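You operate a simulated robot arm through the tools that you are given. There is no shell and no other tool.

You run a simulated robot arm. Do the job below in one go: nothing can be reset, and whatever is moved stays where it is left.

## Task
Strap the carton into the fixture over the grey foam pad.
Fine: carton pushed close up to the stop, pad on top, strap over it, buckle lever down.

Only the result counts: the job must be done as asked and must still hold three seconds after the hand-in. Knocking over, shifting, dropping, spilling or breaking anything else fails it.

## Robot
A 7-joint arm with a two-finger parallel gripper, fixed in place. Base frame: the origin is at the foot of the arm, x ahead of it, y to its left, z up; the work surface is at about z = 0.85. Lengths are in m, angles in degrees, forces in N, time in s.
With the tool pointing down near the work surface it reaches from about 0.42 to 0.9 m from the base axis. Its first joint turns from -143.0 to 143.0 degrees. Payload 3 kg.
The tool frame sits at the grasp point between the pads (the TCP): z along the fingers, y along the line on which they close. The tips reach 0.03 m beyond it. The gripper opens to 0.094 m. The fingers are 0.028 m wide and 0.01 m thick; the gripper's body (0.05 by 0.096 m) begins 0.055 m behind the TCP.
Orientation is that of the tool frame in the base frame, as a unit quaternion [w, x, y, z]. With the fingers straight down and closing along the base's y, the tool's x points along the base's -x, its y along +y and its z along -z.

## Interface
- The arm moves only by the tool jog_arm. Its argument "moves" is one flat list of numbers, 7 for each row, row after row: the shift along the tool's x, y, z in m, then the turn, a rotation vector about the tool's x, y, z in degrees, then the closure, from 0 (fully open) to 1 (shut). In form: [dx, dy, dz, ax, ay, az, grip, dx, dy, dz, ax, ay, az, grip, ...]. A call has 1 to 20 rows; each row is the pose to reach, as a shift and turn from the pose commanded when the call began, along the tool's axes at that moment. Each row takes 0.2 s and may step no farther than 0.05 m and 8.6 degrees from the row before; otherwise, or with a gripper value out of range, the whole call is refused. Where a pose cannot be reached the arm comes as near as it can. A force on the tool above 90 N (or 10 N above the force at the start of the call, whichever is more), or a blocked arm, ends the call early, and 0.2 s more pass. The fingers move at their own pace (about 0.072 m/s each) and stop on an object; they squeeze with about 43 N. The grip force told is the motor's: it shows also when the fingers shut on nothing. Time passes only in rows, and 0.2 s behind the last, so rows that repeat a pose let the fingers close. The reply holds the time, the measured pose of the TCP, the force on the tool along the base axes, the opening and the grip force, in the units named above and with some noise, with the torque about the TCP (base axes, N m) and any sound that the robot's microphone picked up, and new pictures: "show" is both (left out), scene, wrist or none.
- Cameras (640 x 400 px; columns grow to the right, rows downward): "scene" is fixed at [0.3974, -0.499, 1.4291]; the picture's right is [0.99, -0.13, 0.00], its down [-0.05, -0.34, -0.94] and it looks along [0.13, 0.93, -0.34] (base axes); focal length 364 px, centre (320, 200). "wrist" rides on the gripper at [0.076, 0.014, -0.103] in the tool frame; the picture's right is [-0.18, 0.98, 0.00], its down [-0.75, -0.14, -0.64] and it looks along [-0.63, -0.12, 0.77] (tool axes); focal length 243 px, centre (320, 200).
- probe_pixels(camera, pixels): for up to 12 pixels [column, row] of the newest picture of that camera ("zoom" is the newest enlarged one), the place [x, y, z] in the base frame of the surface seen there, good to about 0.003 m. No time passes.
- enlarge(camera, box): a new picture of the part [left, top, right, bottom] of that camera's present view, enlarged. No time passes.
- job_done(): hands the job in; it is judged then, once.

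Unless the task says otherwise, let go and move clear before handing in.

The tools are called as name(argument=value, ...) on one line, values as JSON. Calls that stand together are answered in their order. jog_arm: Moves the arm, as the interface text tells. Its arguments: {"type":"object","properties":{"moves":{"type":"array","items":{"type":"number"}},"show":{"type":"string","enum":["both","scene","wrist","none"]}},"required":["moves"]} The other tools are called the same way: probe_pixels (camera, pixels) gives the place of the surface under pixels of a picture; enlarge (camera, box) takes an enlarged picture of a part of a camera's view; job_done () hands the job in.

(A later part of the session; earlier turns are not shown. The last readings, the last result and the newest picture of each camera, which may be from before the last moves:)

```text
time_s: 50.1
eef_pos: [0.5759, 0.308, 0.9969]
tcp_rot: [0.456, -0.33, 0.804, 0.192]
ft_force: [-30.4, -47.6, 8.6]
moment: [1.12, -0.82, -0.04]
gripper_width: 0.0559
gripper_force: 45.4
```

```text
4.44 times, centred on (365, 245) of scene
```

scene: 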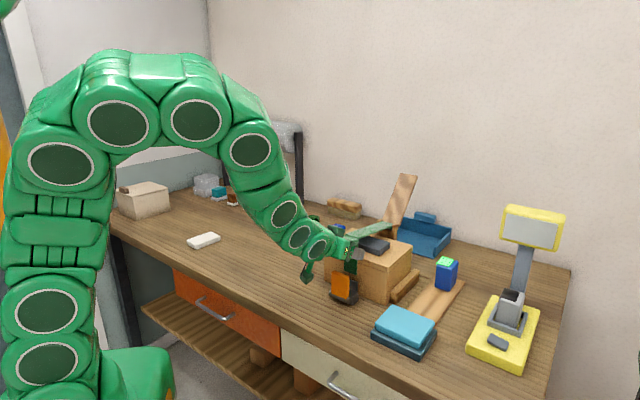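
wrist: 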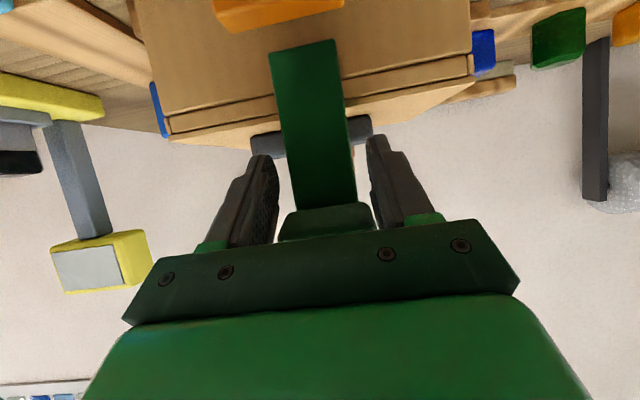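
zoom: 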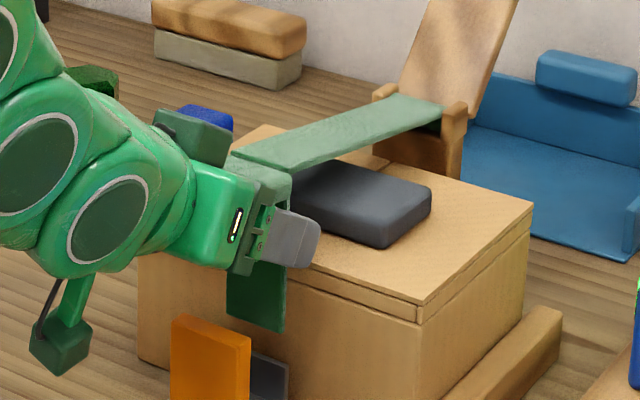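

There is about 55 N of compression toward the robot, so I'll ease out 3 mm along the strap and lower another couple of degrees.

jog_arm(moves=[0.0015, -0.001, -0.0026, 0, 0, 0, 0.6, 0.0051, -0.001, -0.001, 0, 0, 0, 0.6, 0.0087, -0.001, 0.0008, 0, 0, 0, 0.6, 0.0087, -0.001, 0.0008, 0, 0, 0, 0.6], show="both")

enlarge(camera="scene", box=[320, 200, 410, 290])

```text
time_s: 51.1
eef_pos: [0.5769, 0.3069, 0.9889]
tcp_rot: [0.457, -0.332, 0.802, 0.193]
ft_force: [17.5, 53.4, -2.5]
moment: [-0.7, -0.44, -0.5]
gripper_width: 0.0556
gripper_force: 45.4
```

scene: 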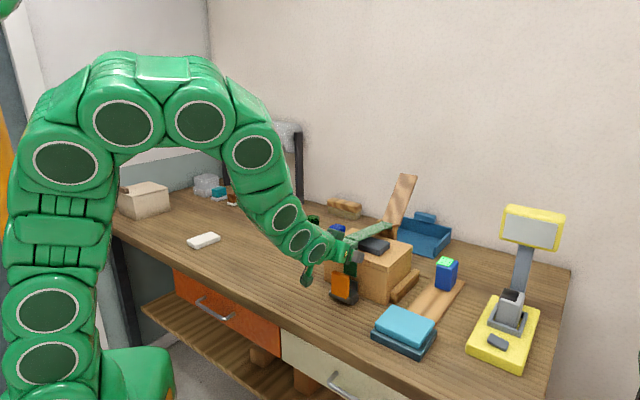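
wrist: 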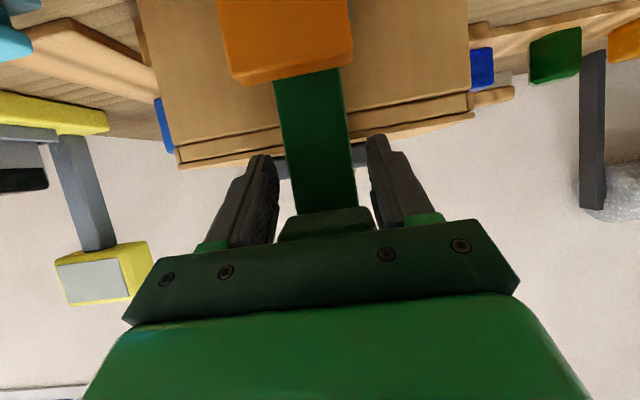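

```text
4.44 times, centred on (365, 245) of scene
```

zoom: 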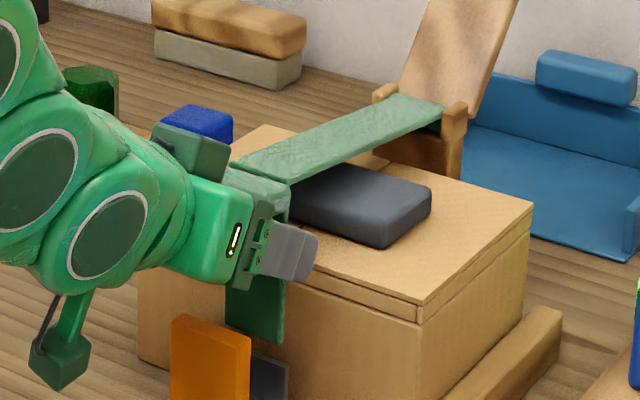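

The strap is near flat now and the load flipped to tension, with little vertical force. I'll probe the strap's height over the pad.

probe_pixels(camera="zoom", pixels=[[420, 112], [380, 130], [340, 145], [300, 160], [270, 170], [395, 105], [330, 130], [360, 190], [400, 210], [260, 300], [270, 340], [240, 320]])

```text
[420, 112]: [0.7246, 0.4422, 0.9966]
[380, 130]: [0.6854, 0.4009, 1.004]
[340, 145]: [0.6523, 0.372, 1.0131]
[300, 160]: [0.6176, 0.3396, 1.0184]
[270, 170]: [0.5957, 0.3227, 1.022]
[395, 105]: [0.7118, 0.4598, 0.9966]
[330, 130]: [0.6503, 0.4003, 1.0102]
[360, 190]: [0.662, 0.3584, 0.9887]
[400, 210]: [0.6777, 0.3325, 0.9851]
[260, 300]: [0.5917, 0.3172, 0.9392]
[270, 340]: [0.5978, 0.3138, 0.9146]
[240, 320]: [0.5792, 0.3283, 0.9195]
```

The strap surface still slopes up about 8° toward the tip while the TCP is low, so the handle may be slipping in the fingers. I'll probe the handle in the wrist view and look closer.

enlarge(camera="wrist", box=[230, 60, 430, 260])

probe_pixels(camera="wrist", pixels=[[325, 220], [300, 230], [360, 212], [325, 208], [320, 195], [300, 100], [320, 150], [350, 200], [290, 165], [372, 165], [230, 50], [345, 60]])

```text
2.00 times, centred on (330, 160) of wrist
```

zoom: 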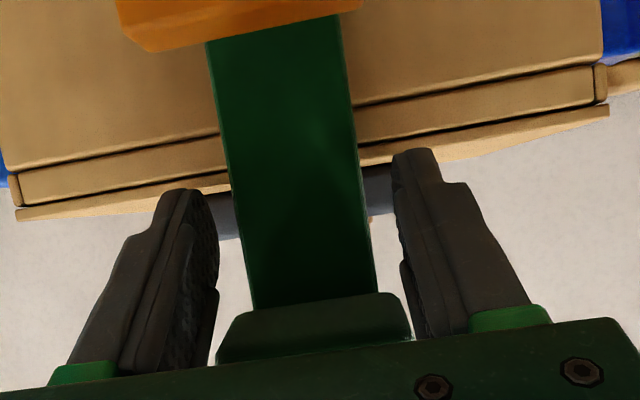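

```text
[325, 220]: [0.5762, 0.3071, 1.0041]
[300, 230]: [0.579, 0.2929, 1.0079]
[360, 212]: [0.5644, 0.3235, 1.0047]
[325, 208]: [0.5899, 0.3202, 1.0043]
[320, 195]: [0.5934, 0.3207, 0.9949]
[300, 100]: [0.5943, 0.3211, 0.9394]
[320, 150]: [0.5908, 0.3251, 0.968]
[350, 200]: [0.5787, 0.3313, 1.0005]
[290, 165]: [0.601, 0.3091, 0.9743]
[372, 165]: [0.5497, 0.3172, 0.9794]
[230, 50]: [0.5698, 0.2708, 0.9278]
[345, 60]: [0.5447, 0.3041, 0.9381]
```

The handle's underside is at z≈1.004 while the TCP is at 0.989, so the fingers slid down on it: something holds the strap at about 8°. I'll zoom in on the strap–pad contact.

enlarge(camera="scene", box=[365, 212, 425, 250])

enlarge(camera="scene", box=[330, 225, 390, 275])

```text
10.53 times, centred on (395, 231) of scene
```

zoom: 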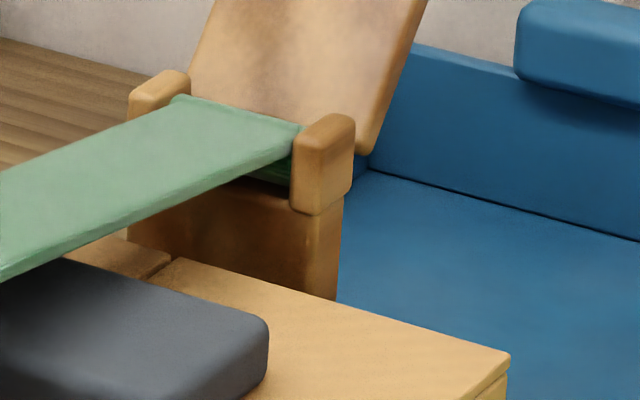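

```text
8.00 times, centred on (360, 250) of scene
```

zoom: 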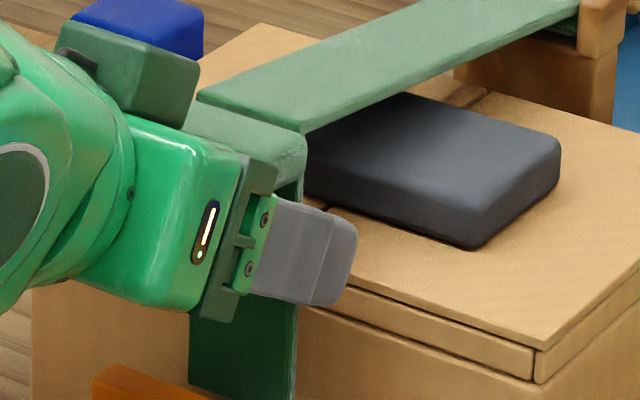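

The strap is still hovering about 1.5 cm above the pad; the handle slipped a little in the fingers during the quick swing. I'll relieve the tension and keep lowering slowly.

jog_arm(moves=[-0.0015, 0, 0.0026, 0, 0, 0, 0.6, 0.0028, 0, 0.0051, 0, 0, 0, 0.6, 0.0071, 0, 0.0077, 0, 0, 0, 0.6, 0.0114, 0, 0.0102, 0, 0, 0, 0.6], show="both")

enlarge(camera="scene", box=[330, 205, 420, 275])

```text
time_s: 52.1
eef_pos: [0.5772, 0.3068, 0.9723]
tcp_rot: [0.456, -0.332, 0.803, 0.193]
ft_force: [-64.4, -31.8, 2.4]
moment: [0.65, -1.27, 0.13]
gripper_width: 0.0561
gripper_force: 45.1
```

scene: 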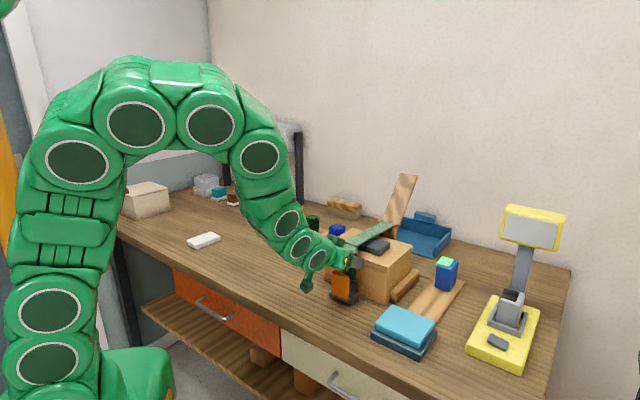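
wrist: 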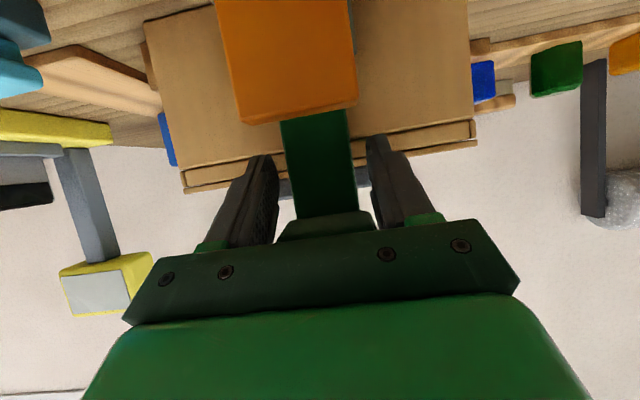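

```text
5.71 times, centred on (375, 240) of scene
```

zoom: 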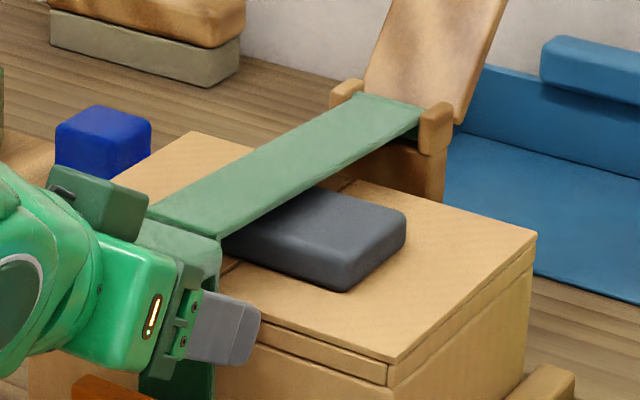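

The strap is now close to the pad. There is 68 N of compression, so I'll ease out 4 mm and sideways 2 mm, then probe the strap height.

jog_arm(moves=[0.001, 0.001, -0.0017, 0, 0, 0, 0.6, 0.002, 0.002, -0.0034, 0, 0, 0, 0.6, 0.002, 0.002, -0.0034, 0, 0, 0, 0.6], show="scene")

enlarge(camera="scene", box=[340, 210, 420, 270])

probe_pixels(camera="zoom", pixels=[[530, 135], [450, 175], [380, 205], [300, 230], [210, 250], [160, 262], [420, 225], [450, 250], [400, 280]])

```text
time_s: 52.9
eef_pos: [0.5772, 0.3067, 0.9756]
tcp_rot: [0.459, -0.331, 0.802, 0.193]
ft_force: [40.0, 54.8, -2.1]
moment: [-0.89, 0.5, -0.34]
gripper_width: 0.0562
gripper_force: 45.0
```

scene: 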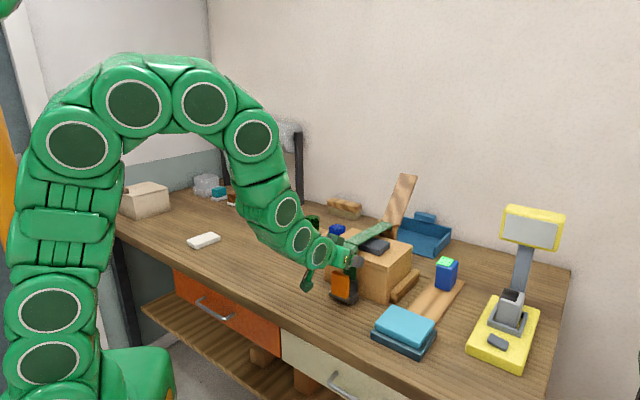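

```text
6.67 times, centred on (380, 240) of scene
```

zoom: 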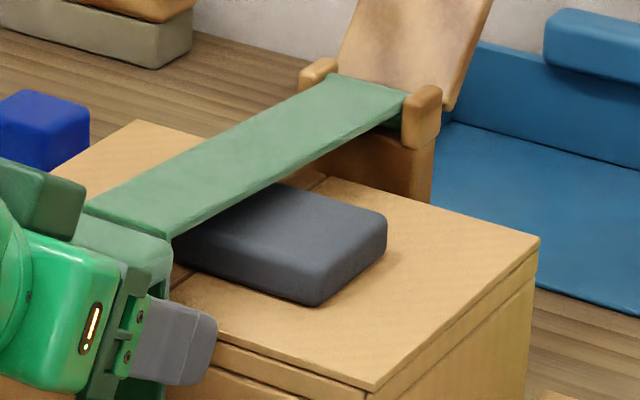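

```text
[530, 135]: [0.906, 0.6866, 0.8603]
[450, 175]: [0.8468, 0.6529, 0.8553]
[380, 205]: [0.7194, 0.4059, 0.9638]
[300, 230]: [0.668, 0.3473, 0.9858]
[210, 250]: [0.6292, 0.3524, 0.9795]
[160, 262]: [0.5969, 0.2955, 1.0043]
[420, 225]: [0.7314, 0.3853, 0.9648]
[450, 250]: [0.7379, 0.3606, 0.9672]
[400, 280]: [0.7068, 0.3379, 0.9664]
```

The load flipped to +67 N tension, so half of that shift was right. I'll move back 2 mm and probe the strap top at zoom pixels along it.

probe_pixels(camera="zoom", pixels=[[370, 95], [320, 115], [270, 145], [220, 165], [170, 200], [130, 205], [300, 155], [340, 215], [120, 245], [150, 300]])

jog_arm(moves=[-0.0005, 0, 0.0009, 0, 0, 0, 0.6, -0.001, 0, 0.0017, 0, 0, 0, 0.6, -0.001, 0, 0.0017, 0, 0, 0, 0.6], show="none")

```text
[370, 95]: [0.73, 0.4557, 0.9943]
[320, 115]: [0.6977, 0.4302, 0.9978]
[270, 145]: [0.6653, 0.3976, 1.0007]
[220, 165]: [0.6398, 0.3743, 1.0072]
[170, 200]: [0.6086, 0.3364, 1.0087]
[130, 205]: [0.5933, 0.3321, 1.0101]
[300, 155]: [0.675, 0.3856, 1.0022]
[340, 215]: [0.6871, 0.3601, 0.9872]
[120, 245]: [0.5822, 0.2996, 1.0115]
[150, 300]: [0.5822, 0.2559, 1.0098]
```

```text
time_s: 53.7
eef_pos: [0.5758, 0.3074, 0.9735]
tcp_rot: [0.457, -0.33, 0.803, 0.192]
ft_force: [55.7, 11.3, -1.1]
moment: [0.0, 0.57, 0.67]
gripper_width: 0.0556
gripper_force: 44.9
```

The strap top still slopes up about 5°, roughly 9 mm above the pad's rear edge. I'll relieve the tension and lower another 12 mm.

jog_arm(moves=[-0.001, -0.0015, 0.0017, 0, 0, 0, 0.6, 0.0024, -0.003, 0.0038, 0, 0, 0, 0.6, 0.0059, -0.003, 0.0058, 0, 0, 0, 0.6, 0.0093, -0.003, 0.0078, 0, 0, 0, 0.6], show="scene")

enlarge(camera="scene", box=[340, 210, 420, 270])

probe_pixels(camera="zoom", pixels=[[370, 95], [320, 115], [270, 145], [220, 170], [180, 200], [140, 215], [300, 155], [340, 215]])

```text
time_s: 54.7
eef_pos: [0.5754, 0.3083, 0.9601]
tcp_rot: [0.455, -0.33, 0.804, 0.193]
ft_force: [-23.1, -40.7, 0.9]
moment: [1.15, -0.61, 0.15]
gripper_width: 0.0557
gripper_force: 44.8
```

scene: 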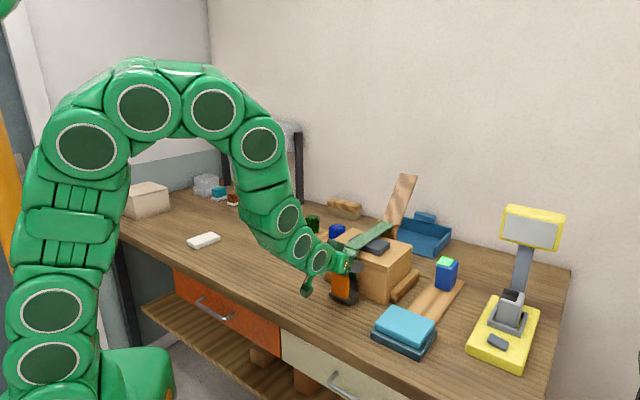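

```text
6.67 times, centred on (380, 240) of scene
```

zoom: 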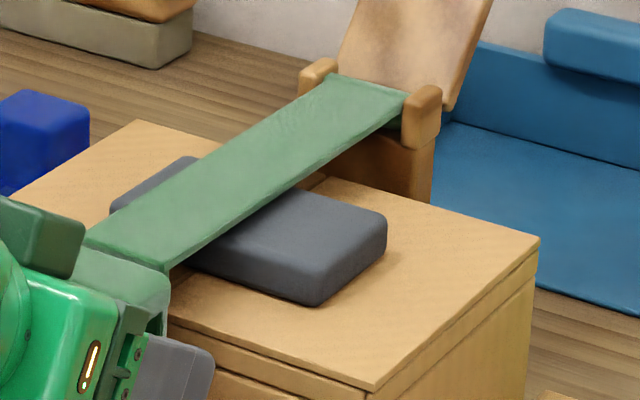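

```text
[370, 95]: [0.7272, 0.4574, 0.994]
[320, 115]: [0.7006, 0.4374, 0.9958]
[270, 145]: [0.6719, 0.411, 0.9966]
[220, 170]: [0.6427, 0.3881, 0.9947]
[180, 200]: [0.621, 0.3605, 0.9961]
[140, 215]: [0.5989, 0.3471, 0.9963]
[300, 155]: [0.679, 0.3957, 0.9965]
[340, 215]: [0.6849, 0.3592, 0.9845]
```

The strap top is now level at z≈0.996, a few millimetres above the pad. I'll ease the compression and lower 6 mm more to touch.

jog_arm(moves=[0.0005, -0.0005, -0.0009, 0, 0, 0, 0.6, 0.0027, -0.001, 0.0005, 0, 0, 0, 0.6, 0.0044, -0.001, 0.0016, 0, 0, 0, 0.6, 0.0062, -0.001, 0.0026, 0, 0, 0, 0.6], show="both")

enlarge(camera="scene", box=[340, 210, 420, 270])

probe_pixels(camera="zoom", pixels=[[370, 95], [320, 120], [270, 150], [220, 180], [180, 210], [140, 225], [300, 155], [340, 215]])

```text
time_s: 55.7
eef_pos: [0.5765, 0.308, 0.9553]
tcp_rot: [0.455, -0.334, 0.803, 0.193]
ft_force: [-72.0, 14.5, 11.6]
moment: [-0.07, -1.67, -0.09]
gripper_width: 0.0561
gripper_force: 44.8
```

scene: 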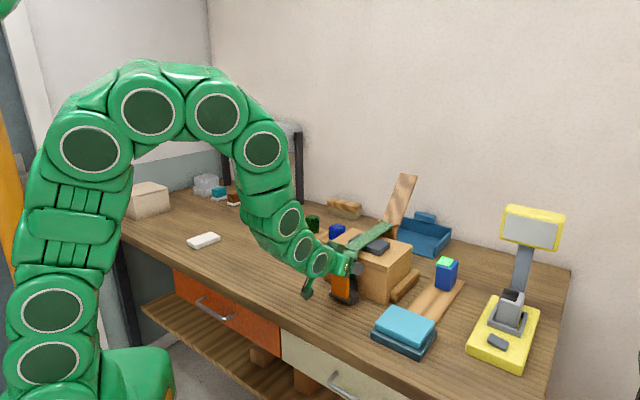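
wrist: 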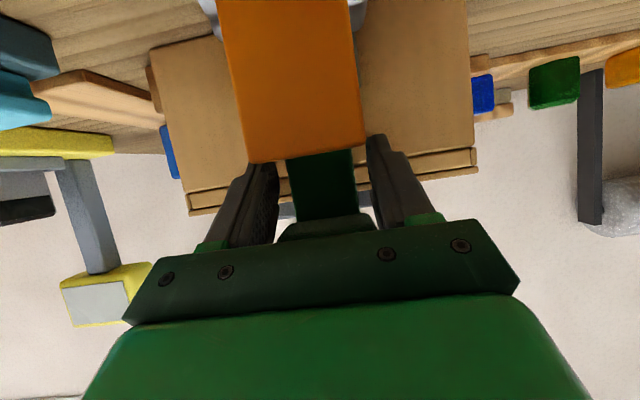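

```text
6.67 times, centred on (380, 240) of scene
```

zoom: 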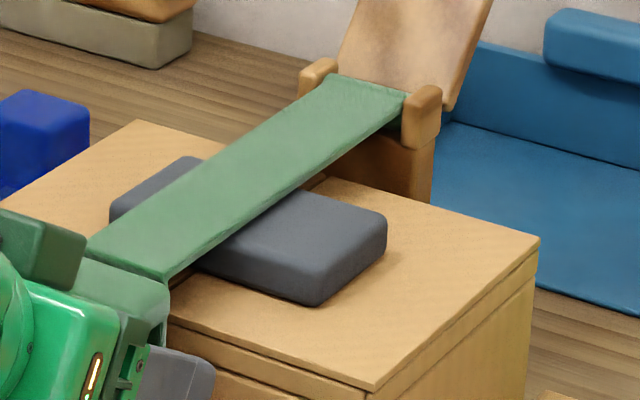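

```text
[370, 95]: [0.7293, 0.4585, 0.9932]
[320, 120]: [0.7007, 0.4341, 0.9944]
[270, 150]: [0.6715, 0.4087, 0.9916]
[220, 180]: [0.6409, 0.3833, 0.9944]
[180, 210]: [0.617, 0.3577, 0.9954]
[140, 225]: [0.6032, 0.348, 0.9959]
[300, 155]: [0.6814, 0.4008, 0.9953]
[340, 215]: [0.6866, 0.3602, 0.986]
```

A slight upward load (+12 N) shows the strap has met the pad, with its top level at z≈0.994. I'll relieve the side load, open the fingers, and back out along the tool axis.

jog_arm(moves=[0.0005, 0.002, -0.0009, 0, 0, 0, 0.6, 0.0005, 0.005, -0.0009, 0, 0, 0, 0.6, 0.0005, 0.005, -0.0009, 0, 0, 0, 0.3, 0.0005, 0.005, -0.0009, 0, 0, 0, 0.0, 0.0005, 0.005, -0.0009, 0, 0, 0, 0.0], show="both")

```text
time_s: 56.9
eef_pos: [0.5794, 0.306, 0.9539]
tcp_rot: [0.456, -0.331, 0.803, 0.193]
ft_force: [0.1, 0.1, 0.0]
moment: [0.0, 0.03, -0.02]
gripper_width: 0.0938
gripper_force: 0.1
out of reach, approached as far as the arm can: row 1, 2, 3, 4, 5
```

scene: 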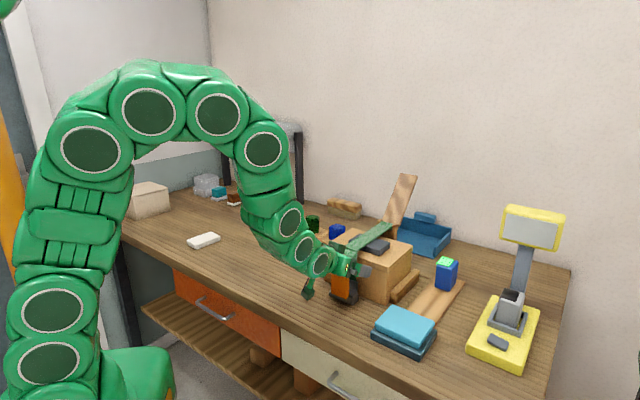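
wrist: 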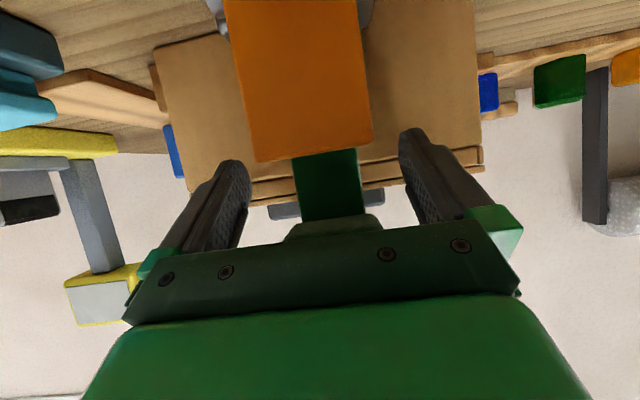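

The fingers are open, the load is zero, and the strap is free. I'll back out up and toward the robot, then inspect the strap, flap and buckle.

jog_arm(moves=[-0.0139, 0, -0.0256, 0, 0, 0, 0, -0.0279, 0, -0.0512, 0, 0, 0, 0, -0.0418, 0, -0.0768, 0, 0, 0, 0, -0.0557, 0, -0.1024, 0, 0, 0, 0, -0.078, 0, -0.13, 0, 0, 0, 0])

enlarge(camera="scene", box=[310, 200, 430, 310])

```text
time_s: 58.1
eef_pos: [0.5275, 0.2647, 1.111]
tcp_rot: [0.456, -0.332, 0.803, 0.193]
ft_force: [-1.4, 0.4, 3.4]
moment: [-0.17, 0.08, -0.02]
gripper_width: 0.0939
gripper_force: 0.1
out of reach, approached as far as the arm can: row 1, 2, 3, 4, 5
```

scene: 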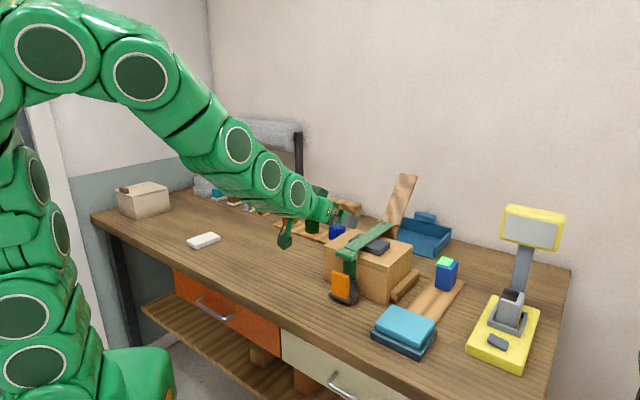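
wrist: 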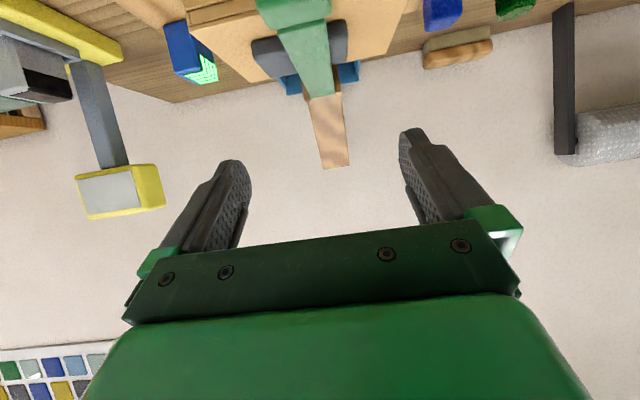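

```text
3.64 times, centred on (370, 255) of scene
```

zoom: 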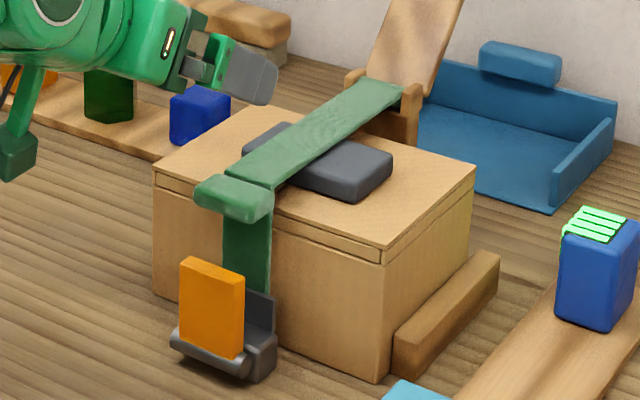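

The strap now lies over the pad, and the flap hangs down into the buckle region at zoom (248,250). I'll zoom in on the flap, plate and lever.

enlarge(camera="scene", box=[335, 240, 375, 310])

probe_pixels(camera="scene", pixels=[[375, 240], [365, 245], [352, 255], [350, 270], [352, 265], [341, 280], [341, 270], [338, 290], [357, 285], [340, 256], [375, 250], [330, 245]])

enlarge(camera="scene", box=[340, 215, 420, 275])

```text
5.71 times, centred on (355, 275) of scene
```

zoom: 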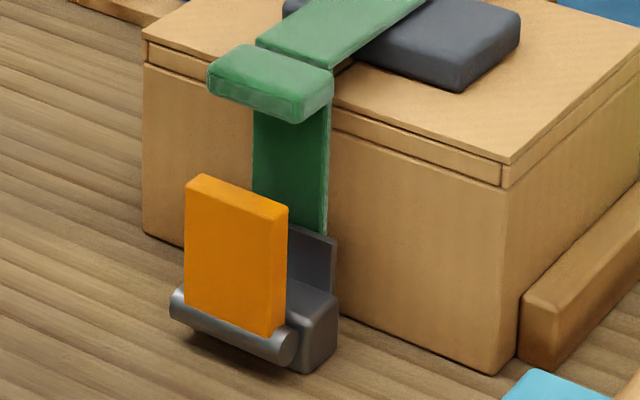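

```text
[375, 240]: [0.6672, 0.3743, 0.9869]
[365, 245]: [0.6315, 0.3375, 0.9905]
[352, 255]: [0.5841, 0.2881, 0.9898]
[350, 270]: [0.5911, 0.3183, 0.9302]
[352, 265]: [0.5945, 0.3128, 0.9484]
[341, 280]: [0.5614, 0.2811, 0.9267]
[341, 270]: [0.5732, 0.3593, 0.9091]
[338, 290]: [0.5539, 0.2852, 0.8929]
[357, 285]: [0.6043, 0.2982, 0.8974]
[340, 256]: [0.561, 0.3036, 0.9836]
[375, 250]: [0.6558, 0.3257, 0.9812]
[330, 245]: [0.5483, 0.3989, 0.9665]
```

```text
6.67 times, centred on (380, 245) of scene
```

zoom: 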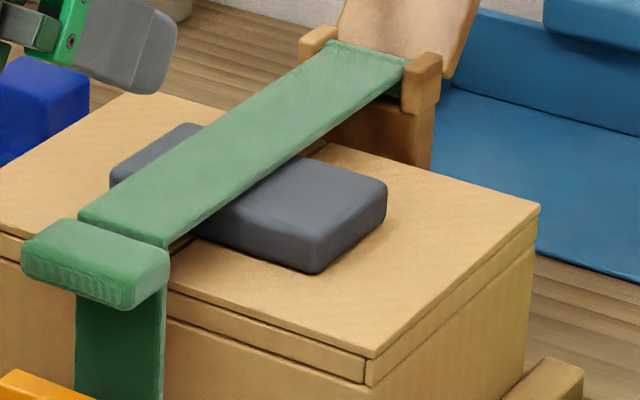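

The flap's lower end sits behind the buckle's plate, against the carton, as intended, and the strap rests level on the pad. Next is the lever; I'll pitch the tool back to about 30° and bring it above and in front of the lever to look.

jog_arm(moves=[0.0129, 0, 0.0076, 0, 7.5, 0, 0, 0.0259, 0, 0.0153, 0, 15, 0, 0, 0.0388, 0, 0.0229, 0, 22.5, 0, 0, 0.0517, 0, 0.0305, 0, 30, 0, 0, 0.0517, 0, 0.0305, 0, 30, 0, 0])

enlarge(camera="wrist", box=[200, 0, 440, 200])

```text
time_s: 59.3
eef_pos: [0.5282, 0.2638, 1.0496]
tcp_rot: [0.233, -0.37, 0.894, 0.101]
ft_force: [-0.2, 0.5, -0.3]
moment: [-0.01, 0.01, -0.02]
gripper_width: 0.0938
gripper_force: 0.0
```

scene: 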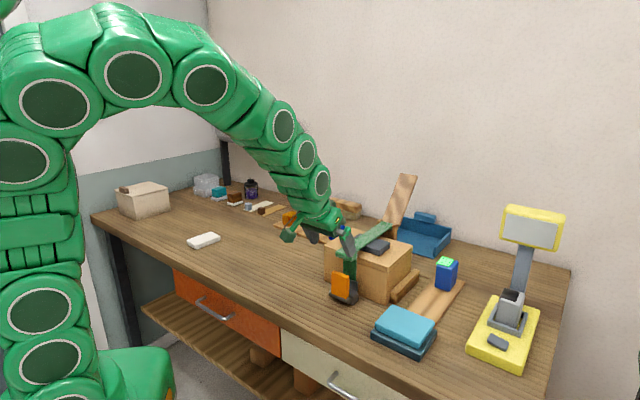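
wrist: 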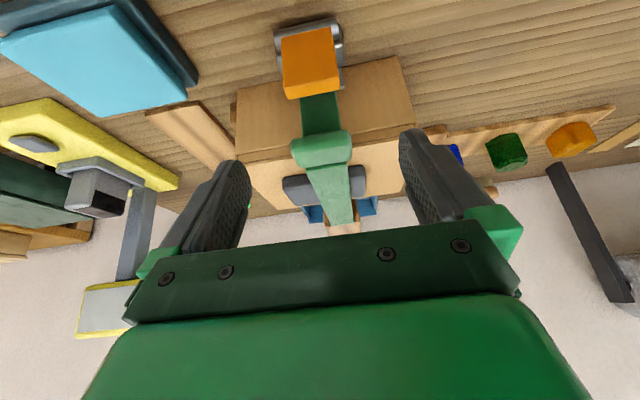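

```text
2.00 times, centred on (320, 100) of wrist
```

zoom: 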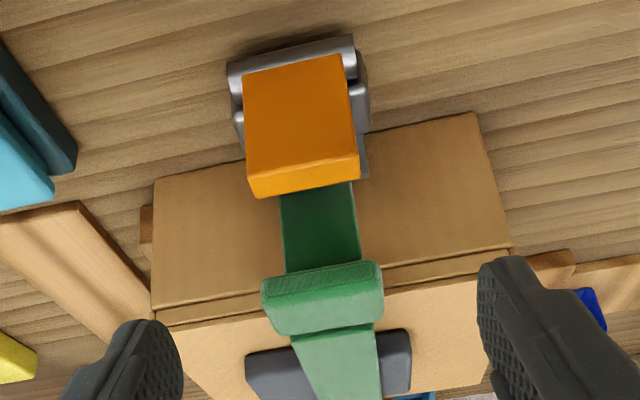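

The view now shows the orange lever face with the flap hanging behind it. I'll probe lever, hinge and handle points in this zoom.

probe_pixels(camera="zoom", pixels=[[252, 175], [352, 160], [255, 195], [355, 180], [300, 165], [300, 100], [250, 80], [345, 62], [240, 68], [350, 45], [300, 55], [300, 188]])

probe_pixels(camera="zoom", pixels=[[265, 290], [380, 270], [290, 330], [378, 310], [320, 240], [345, 190], [285, 200], [365, 175], [365, 90], [160, 300], [505, 240], [320, 300]])

```text
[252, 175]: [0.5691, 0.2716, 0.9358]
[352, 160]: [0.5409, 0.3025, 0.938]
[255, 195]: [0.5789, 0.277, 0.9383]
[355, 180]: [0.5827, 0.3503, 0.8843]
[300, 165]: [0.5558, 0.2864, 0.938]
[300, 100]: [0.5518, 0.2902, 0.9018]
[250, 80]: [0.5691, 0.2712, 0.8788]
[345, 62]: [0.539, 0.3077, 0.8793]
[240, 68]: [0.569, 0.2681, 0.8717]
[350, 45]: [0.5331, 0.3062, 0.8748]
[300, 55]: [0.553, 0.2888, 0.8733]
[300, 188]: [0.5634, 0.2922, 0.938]
```

```text
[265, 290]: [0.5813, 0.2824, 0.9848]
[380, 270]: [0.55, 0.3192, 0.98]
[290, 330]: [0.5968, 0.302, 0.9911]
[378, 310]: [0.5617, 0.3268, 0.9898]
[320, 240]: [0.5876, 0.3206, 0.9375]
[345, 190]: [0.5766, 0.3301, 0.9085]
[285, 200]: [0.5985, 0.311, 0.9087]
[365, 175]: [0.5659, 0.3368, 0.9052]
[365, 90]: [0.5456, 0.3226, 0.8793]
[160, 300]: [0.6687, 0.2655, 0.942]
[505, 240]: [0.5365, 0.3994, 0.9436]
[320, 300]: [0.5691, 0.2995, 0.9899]
```

The lever spans u 0.168–0.211, v 0.595–0.606, z 0.878–0.938, hinged at its foot. I'll bring the open fingers around its upper end, keeping clear of the handle above.

jog_arm(moves=[0.0075, -0.0006, 0.0255, 0, 0, 0, 0, 0.0151, -0.0012, 0.0511, 0, 0, 0, 0, 0.0226, -0.0018, 0.0766, 0, 0, 0, 0, 0.0302, -0.0025, 0.1022, 0, 0, 0, 0, 0.0302, -0.0025, 0.1022, 0, 0, 0, 0])

enlarge(camera="scene", box=[310, 220, 400, 310])

```text
time_s: 60.5
eef_pos: [0.546, 0.2801, 0.9441]
tcp_rot: [0.234, -0.369, 0.894, 0.1]
ft_force: [-0.2, -0.2, -0.2]
moment: [-0.01, -0.02, 0.02]
gripper_width: 0.0938
gripper_force: 0.0
```

scene: 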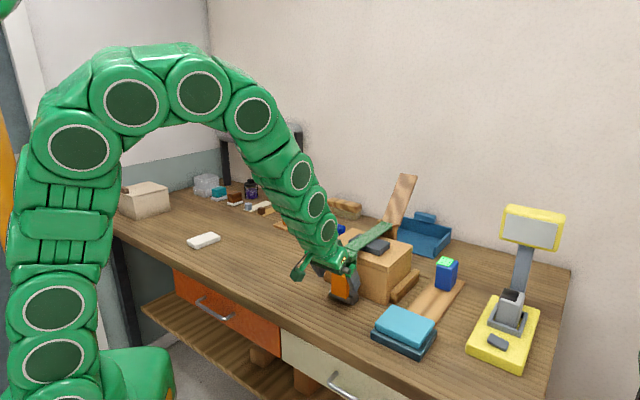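
wrist: 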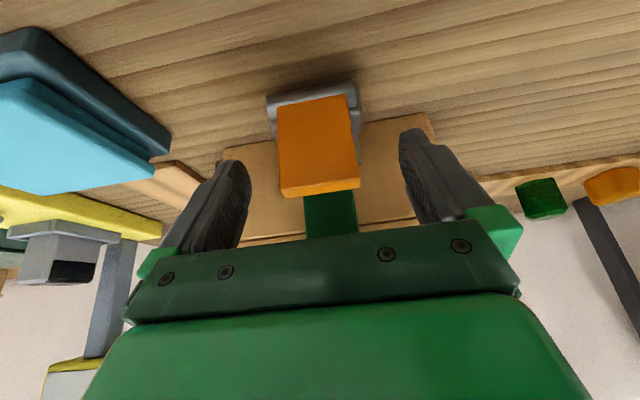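

```text
4.44 times, centred on (355, 265) of scene
```

zoom: 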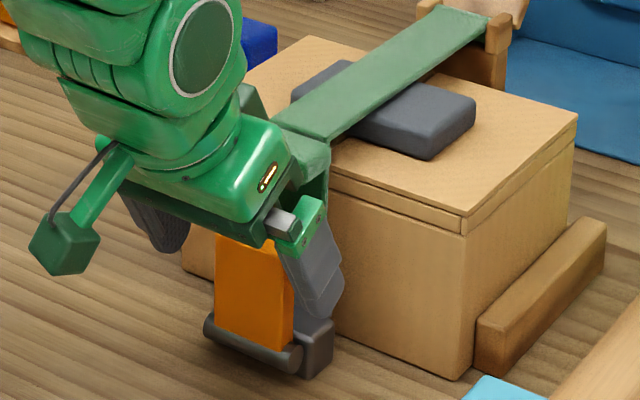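

The fingers straddle the lever's upper end with no contact. I'll shift 1.5 mm to centre and close on its sides.

jog_arm(moves=[0, -0.0015, 0, 0, 0, 0, 0.2, 0, -0.0015, 0, 0, 0, 0, 0.45, 0, -0.0015, 0, 0, 0, 0, 0.65, 0, -0.0015, 0, 0, 0, 0, 0.65], show="wrist")

```text
time_s: 61.5
eef_pos: [0.5462, 0.2781, 0.9448]
tcp_rot: [0.233, -0.369, 0.894, 0.099]
ft_force: [16.0, -13.7, -5.8]
moment: [-0.92, -0.92, -0.02]
gripper_width: 0.0477
gripper_force: 45.4
```

wrist: 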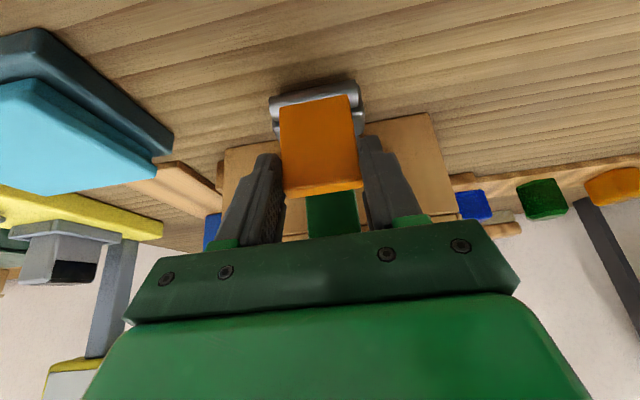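

The lever is gripped (0.048 m). I'll test a small outward pull (about 10° away from the carton) and read the force.

jog_arm(moves=[0.0022, -0.001, -0.001, 0, 0, 0, 0.65, 0.0044, -0.002, -0.002, 0, 0, 0, 0.65, 0.0066, -0.002, -0.003, 0, 0, 0, 0.65, 0.0087, -0.002, -0.004, 0, 0, 0, 0.65], show="both")

enlarge(camera="scene", box=[310, 220, 400, 310])

```text
time_s: 62.5
eef_pos: [0.5397, 0.2712, 0.9432]
tcp_rot: [0.233, -0.371, 0.893, 0.101]
ft_force: [-13.3, 42.9, 0.4]
moment: [1.22, -0.96, 0.68]
gripper_width: 0.0475
gripper_force: 45.0
```

scene: 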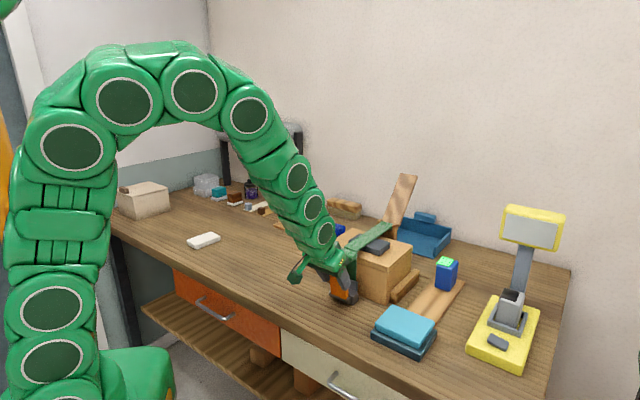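
wrist: 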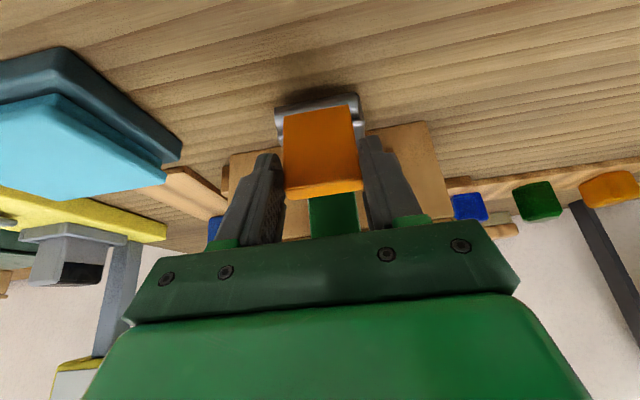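

```text
4.44 times, centred on (355, 265) of scene
```

zoom: 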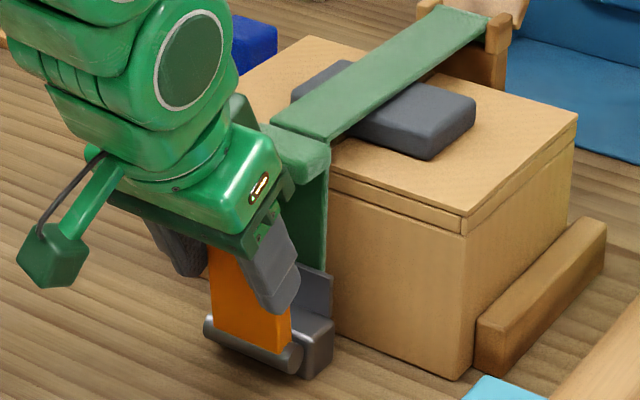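

The lever turned outward with the fingers, with about 21 N of resistance, so this is its direction of travel. I'll relieve the side load and continue to about 30°.

jog_arm(moves=[0.003, 0.0015, -0.0008, 0, 0, 0, 0.65, 0.0062, 0.003, -0.0016, 0, 0, 0, 0.65, 0.0092, 0.003, -0.0023, 0, 0, 0, 0.65, 0.014, 0.003, -0.0027, 0, 0, 0, 0.65, 0.0188, 0.003, -0.0031, 0, 0, 0, 0.65], show="both")

enlarge(camera="scene", box=[310, 220, 400, 310])

```text
time_s: 63.7
eef_pos: [0.5278, 0.2581, 0.9375]
tcp_rot: [0.234, -0.369, 0.894, 0.101]
ft_force: [2.5, 27.3, 2.2]
moment: [0.94, -1.32, 0.25]
gripper_width: 0.0473
gripper_force: 44.7
```

scene: 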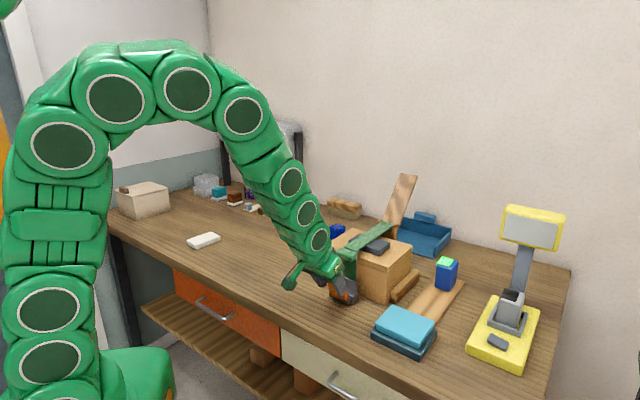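
wrist: 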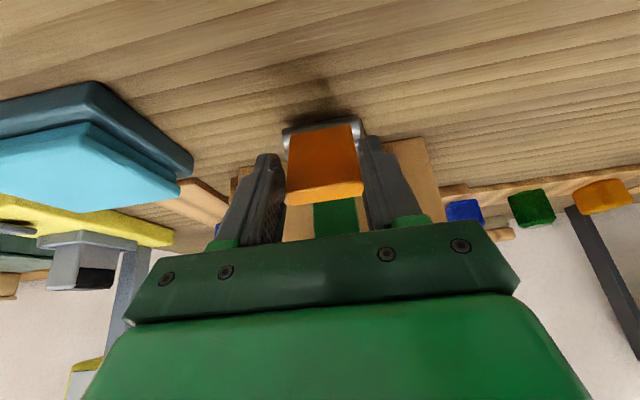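

```text
4.44 times, centred on (355, 265) of scene
```

zoom: 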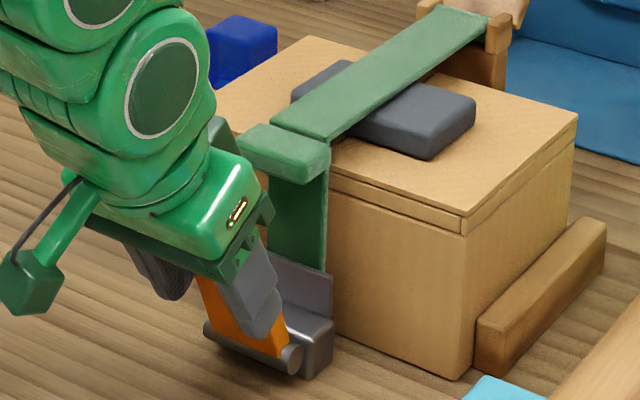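

The lever is at about 30° and moving freely with the strap undisturbed. I'll continue to about 60°.

jog_arm(moves=[0.0048, 0.001, 0.0004, 0, 0, 0, 0.65, 0.0096, 0.0015, 0.0009, 0, 0, 0, 0.65, 0.0142, 0.0015, 0.0021, 0, 0, 0, 0.65, 0.0187, 0.0015, 0.0034, 0, 0, 0, 0.65, 0.0231, 0.0015, 0.0055, 0, 0, 0, 0.65, 0.0274, 0.0015, 0.0076, 0, 0, 0, 0.65], show="both")

enlarge(camera="scene", box=[310, 220, 400, 310])

```text
time_s: 65.1
eef_pos: [0.5104, 0.2452, 0.9163]
tcp_rot: [0.23, -0.371, 0.894, 0.101]
ft_force: [22.5, -27.2, 2.0]
moment: [-0.19, -0.25, -0.78]
gripper_width: 0.0527
gripper_force: 17.4
```

scene: 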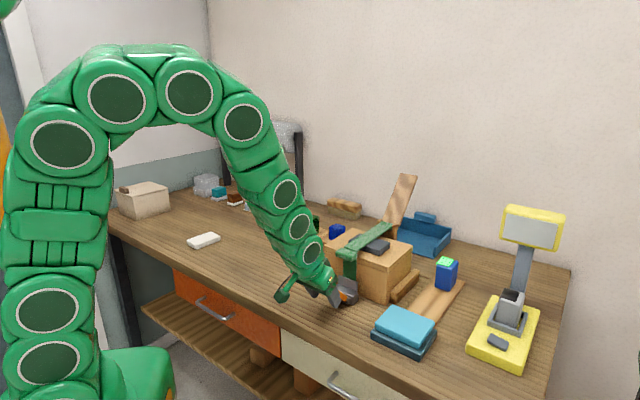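
wrist: 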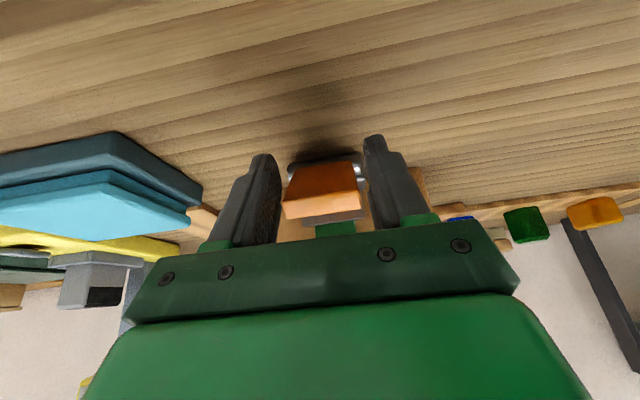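

```text
4.44 times, centred on (355, 265) of scene
```

zoom: 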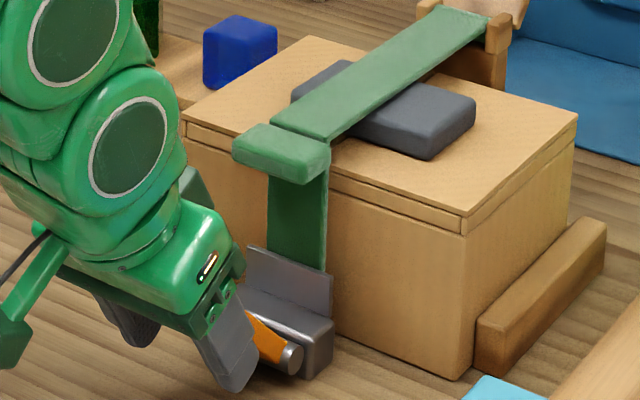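

The lever is down to about 60°, but the grip has widened (0.053 m) so it is slipping. I'll open, rise straight up a little, and see whether the lever stays there.

jog_arm(moves=[0, 0, 0, 0, 0, 0, 0.3, 0, 0, 0, 0, 0, 0, 0.0, 0, 0, 0, 0, 0, 0, 0.0, -0.0098, 0, -0.0174, 0, 0, 0, 0, -0.0197, 0, -0.0348, 0, 0, 0, 0, -0.0295, 0, -0.0522, 0, 0, 0, 0], show="both")

enlarge(camera="scene", box=[310, 220, 400, 310])

```text
time_s: 66.5
eef_pos: [0.5112, 0.2445, 0.9763]
tcp_rot: [0.233, -0.37, 0.894, 0.101]
ft_force: [-0.4, 0.3, 0.1]
moment: [0.0, 0.04, 0.05]
gripper_width: 0.0941
gripper_force: 0.0
```

scene: 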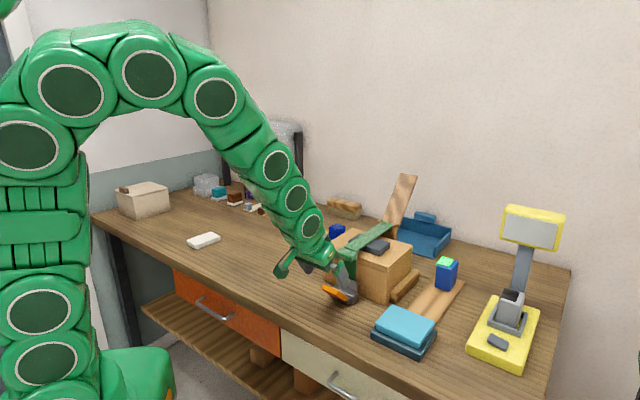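
wrist: 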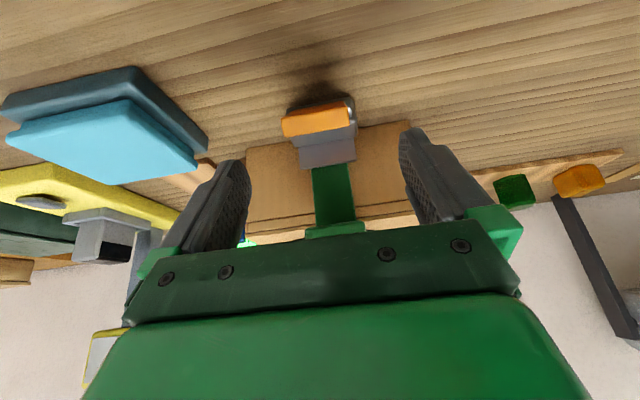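

```text
4.44 times, centred on (355, 265) of scene
```

zoom: 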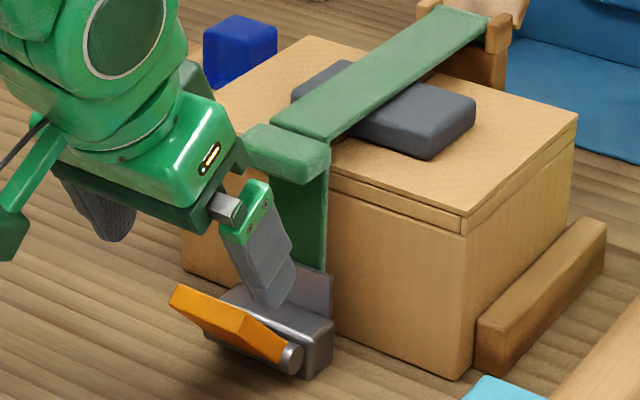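

The lever stays where I left it, leaning well outward (zoom (220,320)). I'll probe it to measure its angle.

probe_pixels(camera="zoom", pixels=[[185, 292], [240, 320], [270, 342], [210, 305], [175, 305], [240, 340], [290, 360], [285, 320], [225, 320]])

probe_pixels(camera="wrist", pixels=[[290, 125], [348, 115], [318, 110], [320, 130], [292, 108], [345, 103], [320, 145], [320, 125], [335, 190], [325, 152]])

enlarge(camera="wrist", box=[240, 70, 420, 240])

```text
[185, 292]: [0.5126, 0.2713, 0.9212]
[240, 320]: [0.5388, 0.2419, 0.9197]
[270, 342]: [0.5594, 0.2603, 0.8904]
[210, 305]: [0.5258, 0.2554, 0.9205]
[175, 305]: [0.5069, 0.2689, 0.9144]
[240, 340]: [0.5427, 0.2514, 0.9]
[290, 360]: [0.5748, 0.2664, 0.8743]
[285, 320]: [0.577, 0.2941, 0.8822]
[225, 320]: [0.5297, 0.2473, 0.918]
```

```text
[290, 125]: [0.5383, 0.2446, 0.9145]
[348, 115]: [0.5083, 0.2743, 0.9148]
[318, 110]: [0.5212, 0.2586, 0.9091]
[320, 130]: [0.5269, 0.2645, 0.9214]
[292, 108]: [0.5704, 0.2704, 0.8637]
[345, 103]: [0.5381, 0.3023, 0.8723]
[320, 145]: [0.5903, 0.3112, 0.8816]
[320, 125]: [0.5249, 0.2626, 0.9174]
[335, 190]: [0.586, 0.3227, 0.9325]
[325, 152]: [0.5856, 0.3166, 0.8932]
```

```text
2.35 times, centred on (330, 155) of wrist
```

zoom: 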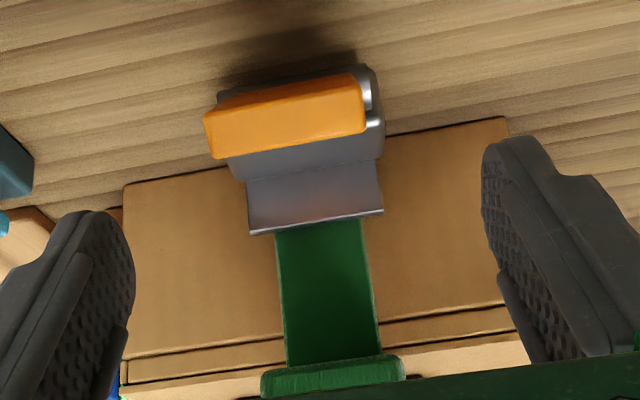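

The lever is at about 45° (tip at v≈0.552, z≈0.92) and holds there. I'll level the tool, close the fingers, and position them above the lever's end to press it down.

jog_arm(moves=[-0.0102, 0, -0.0086, 0, 7.4, 0, 0.3, -0.0204, 0, -0.0172, 0, 14.8, 0, 0.6, -0.0306, 0, -0.0257, 0, 22.1, 0, 1.0, -0.0408, 0, -0.0343, 0, 29.5, 0, 1.0, -0.0408, 0, -0.0343, 0, 29.5, 0, 1.0], show="both")

enlarge(camera="scene", box=[310, 210, 410, 310])

```text
time_s: 67.7
eef_pos: [0.5259, 0.258, 1.0261]
tcp_rot: [-0.002, -0.383, 0.924, 0.004]
ft_force: [0.2, 0.2, -0.3]
moment: [-0.01, 0.02, 0.01]
gripper_width: 0.0
gripper_force: 33.2
```

scene: 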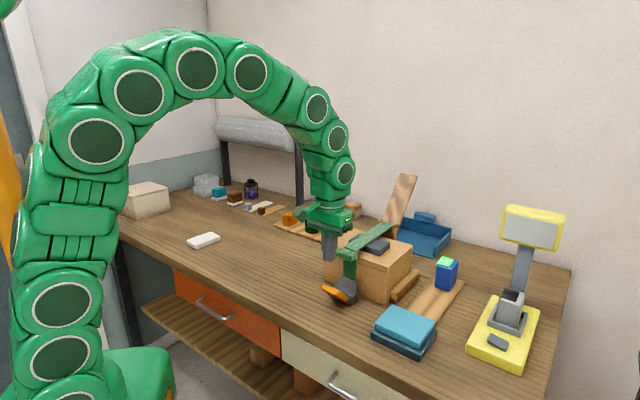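
wrist: 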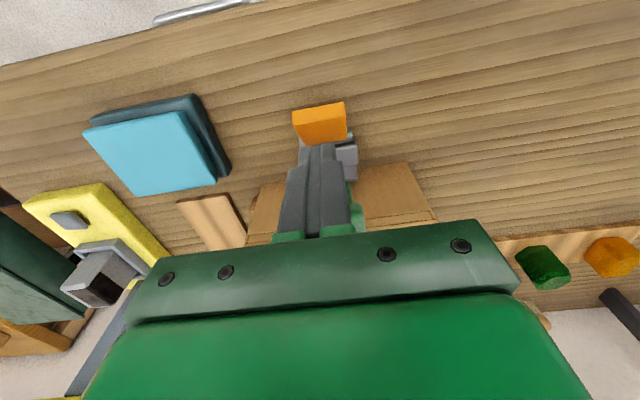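

```text
4.00 times, centred on (360, 260) of scene
```

zoom: 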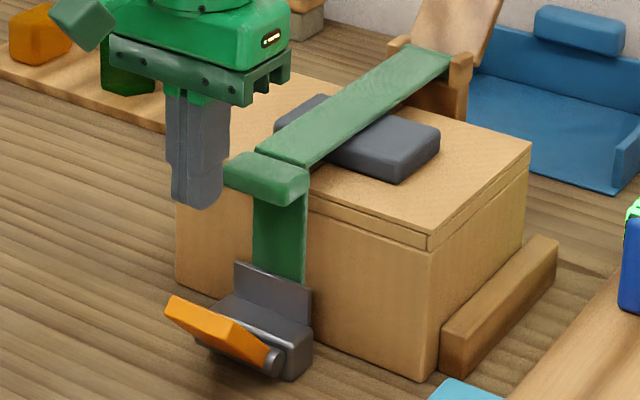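

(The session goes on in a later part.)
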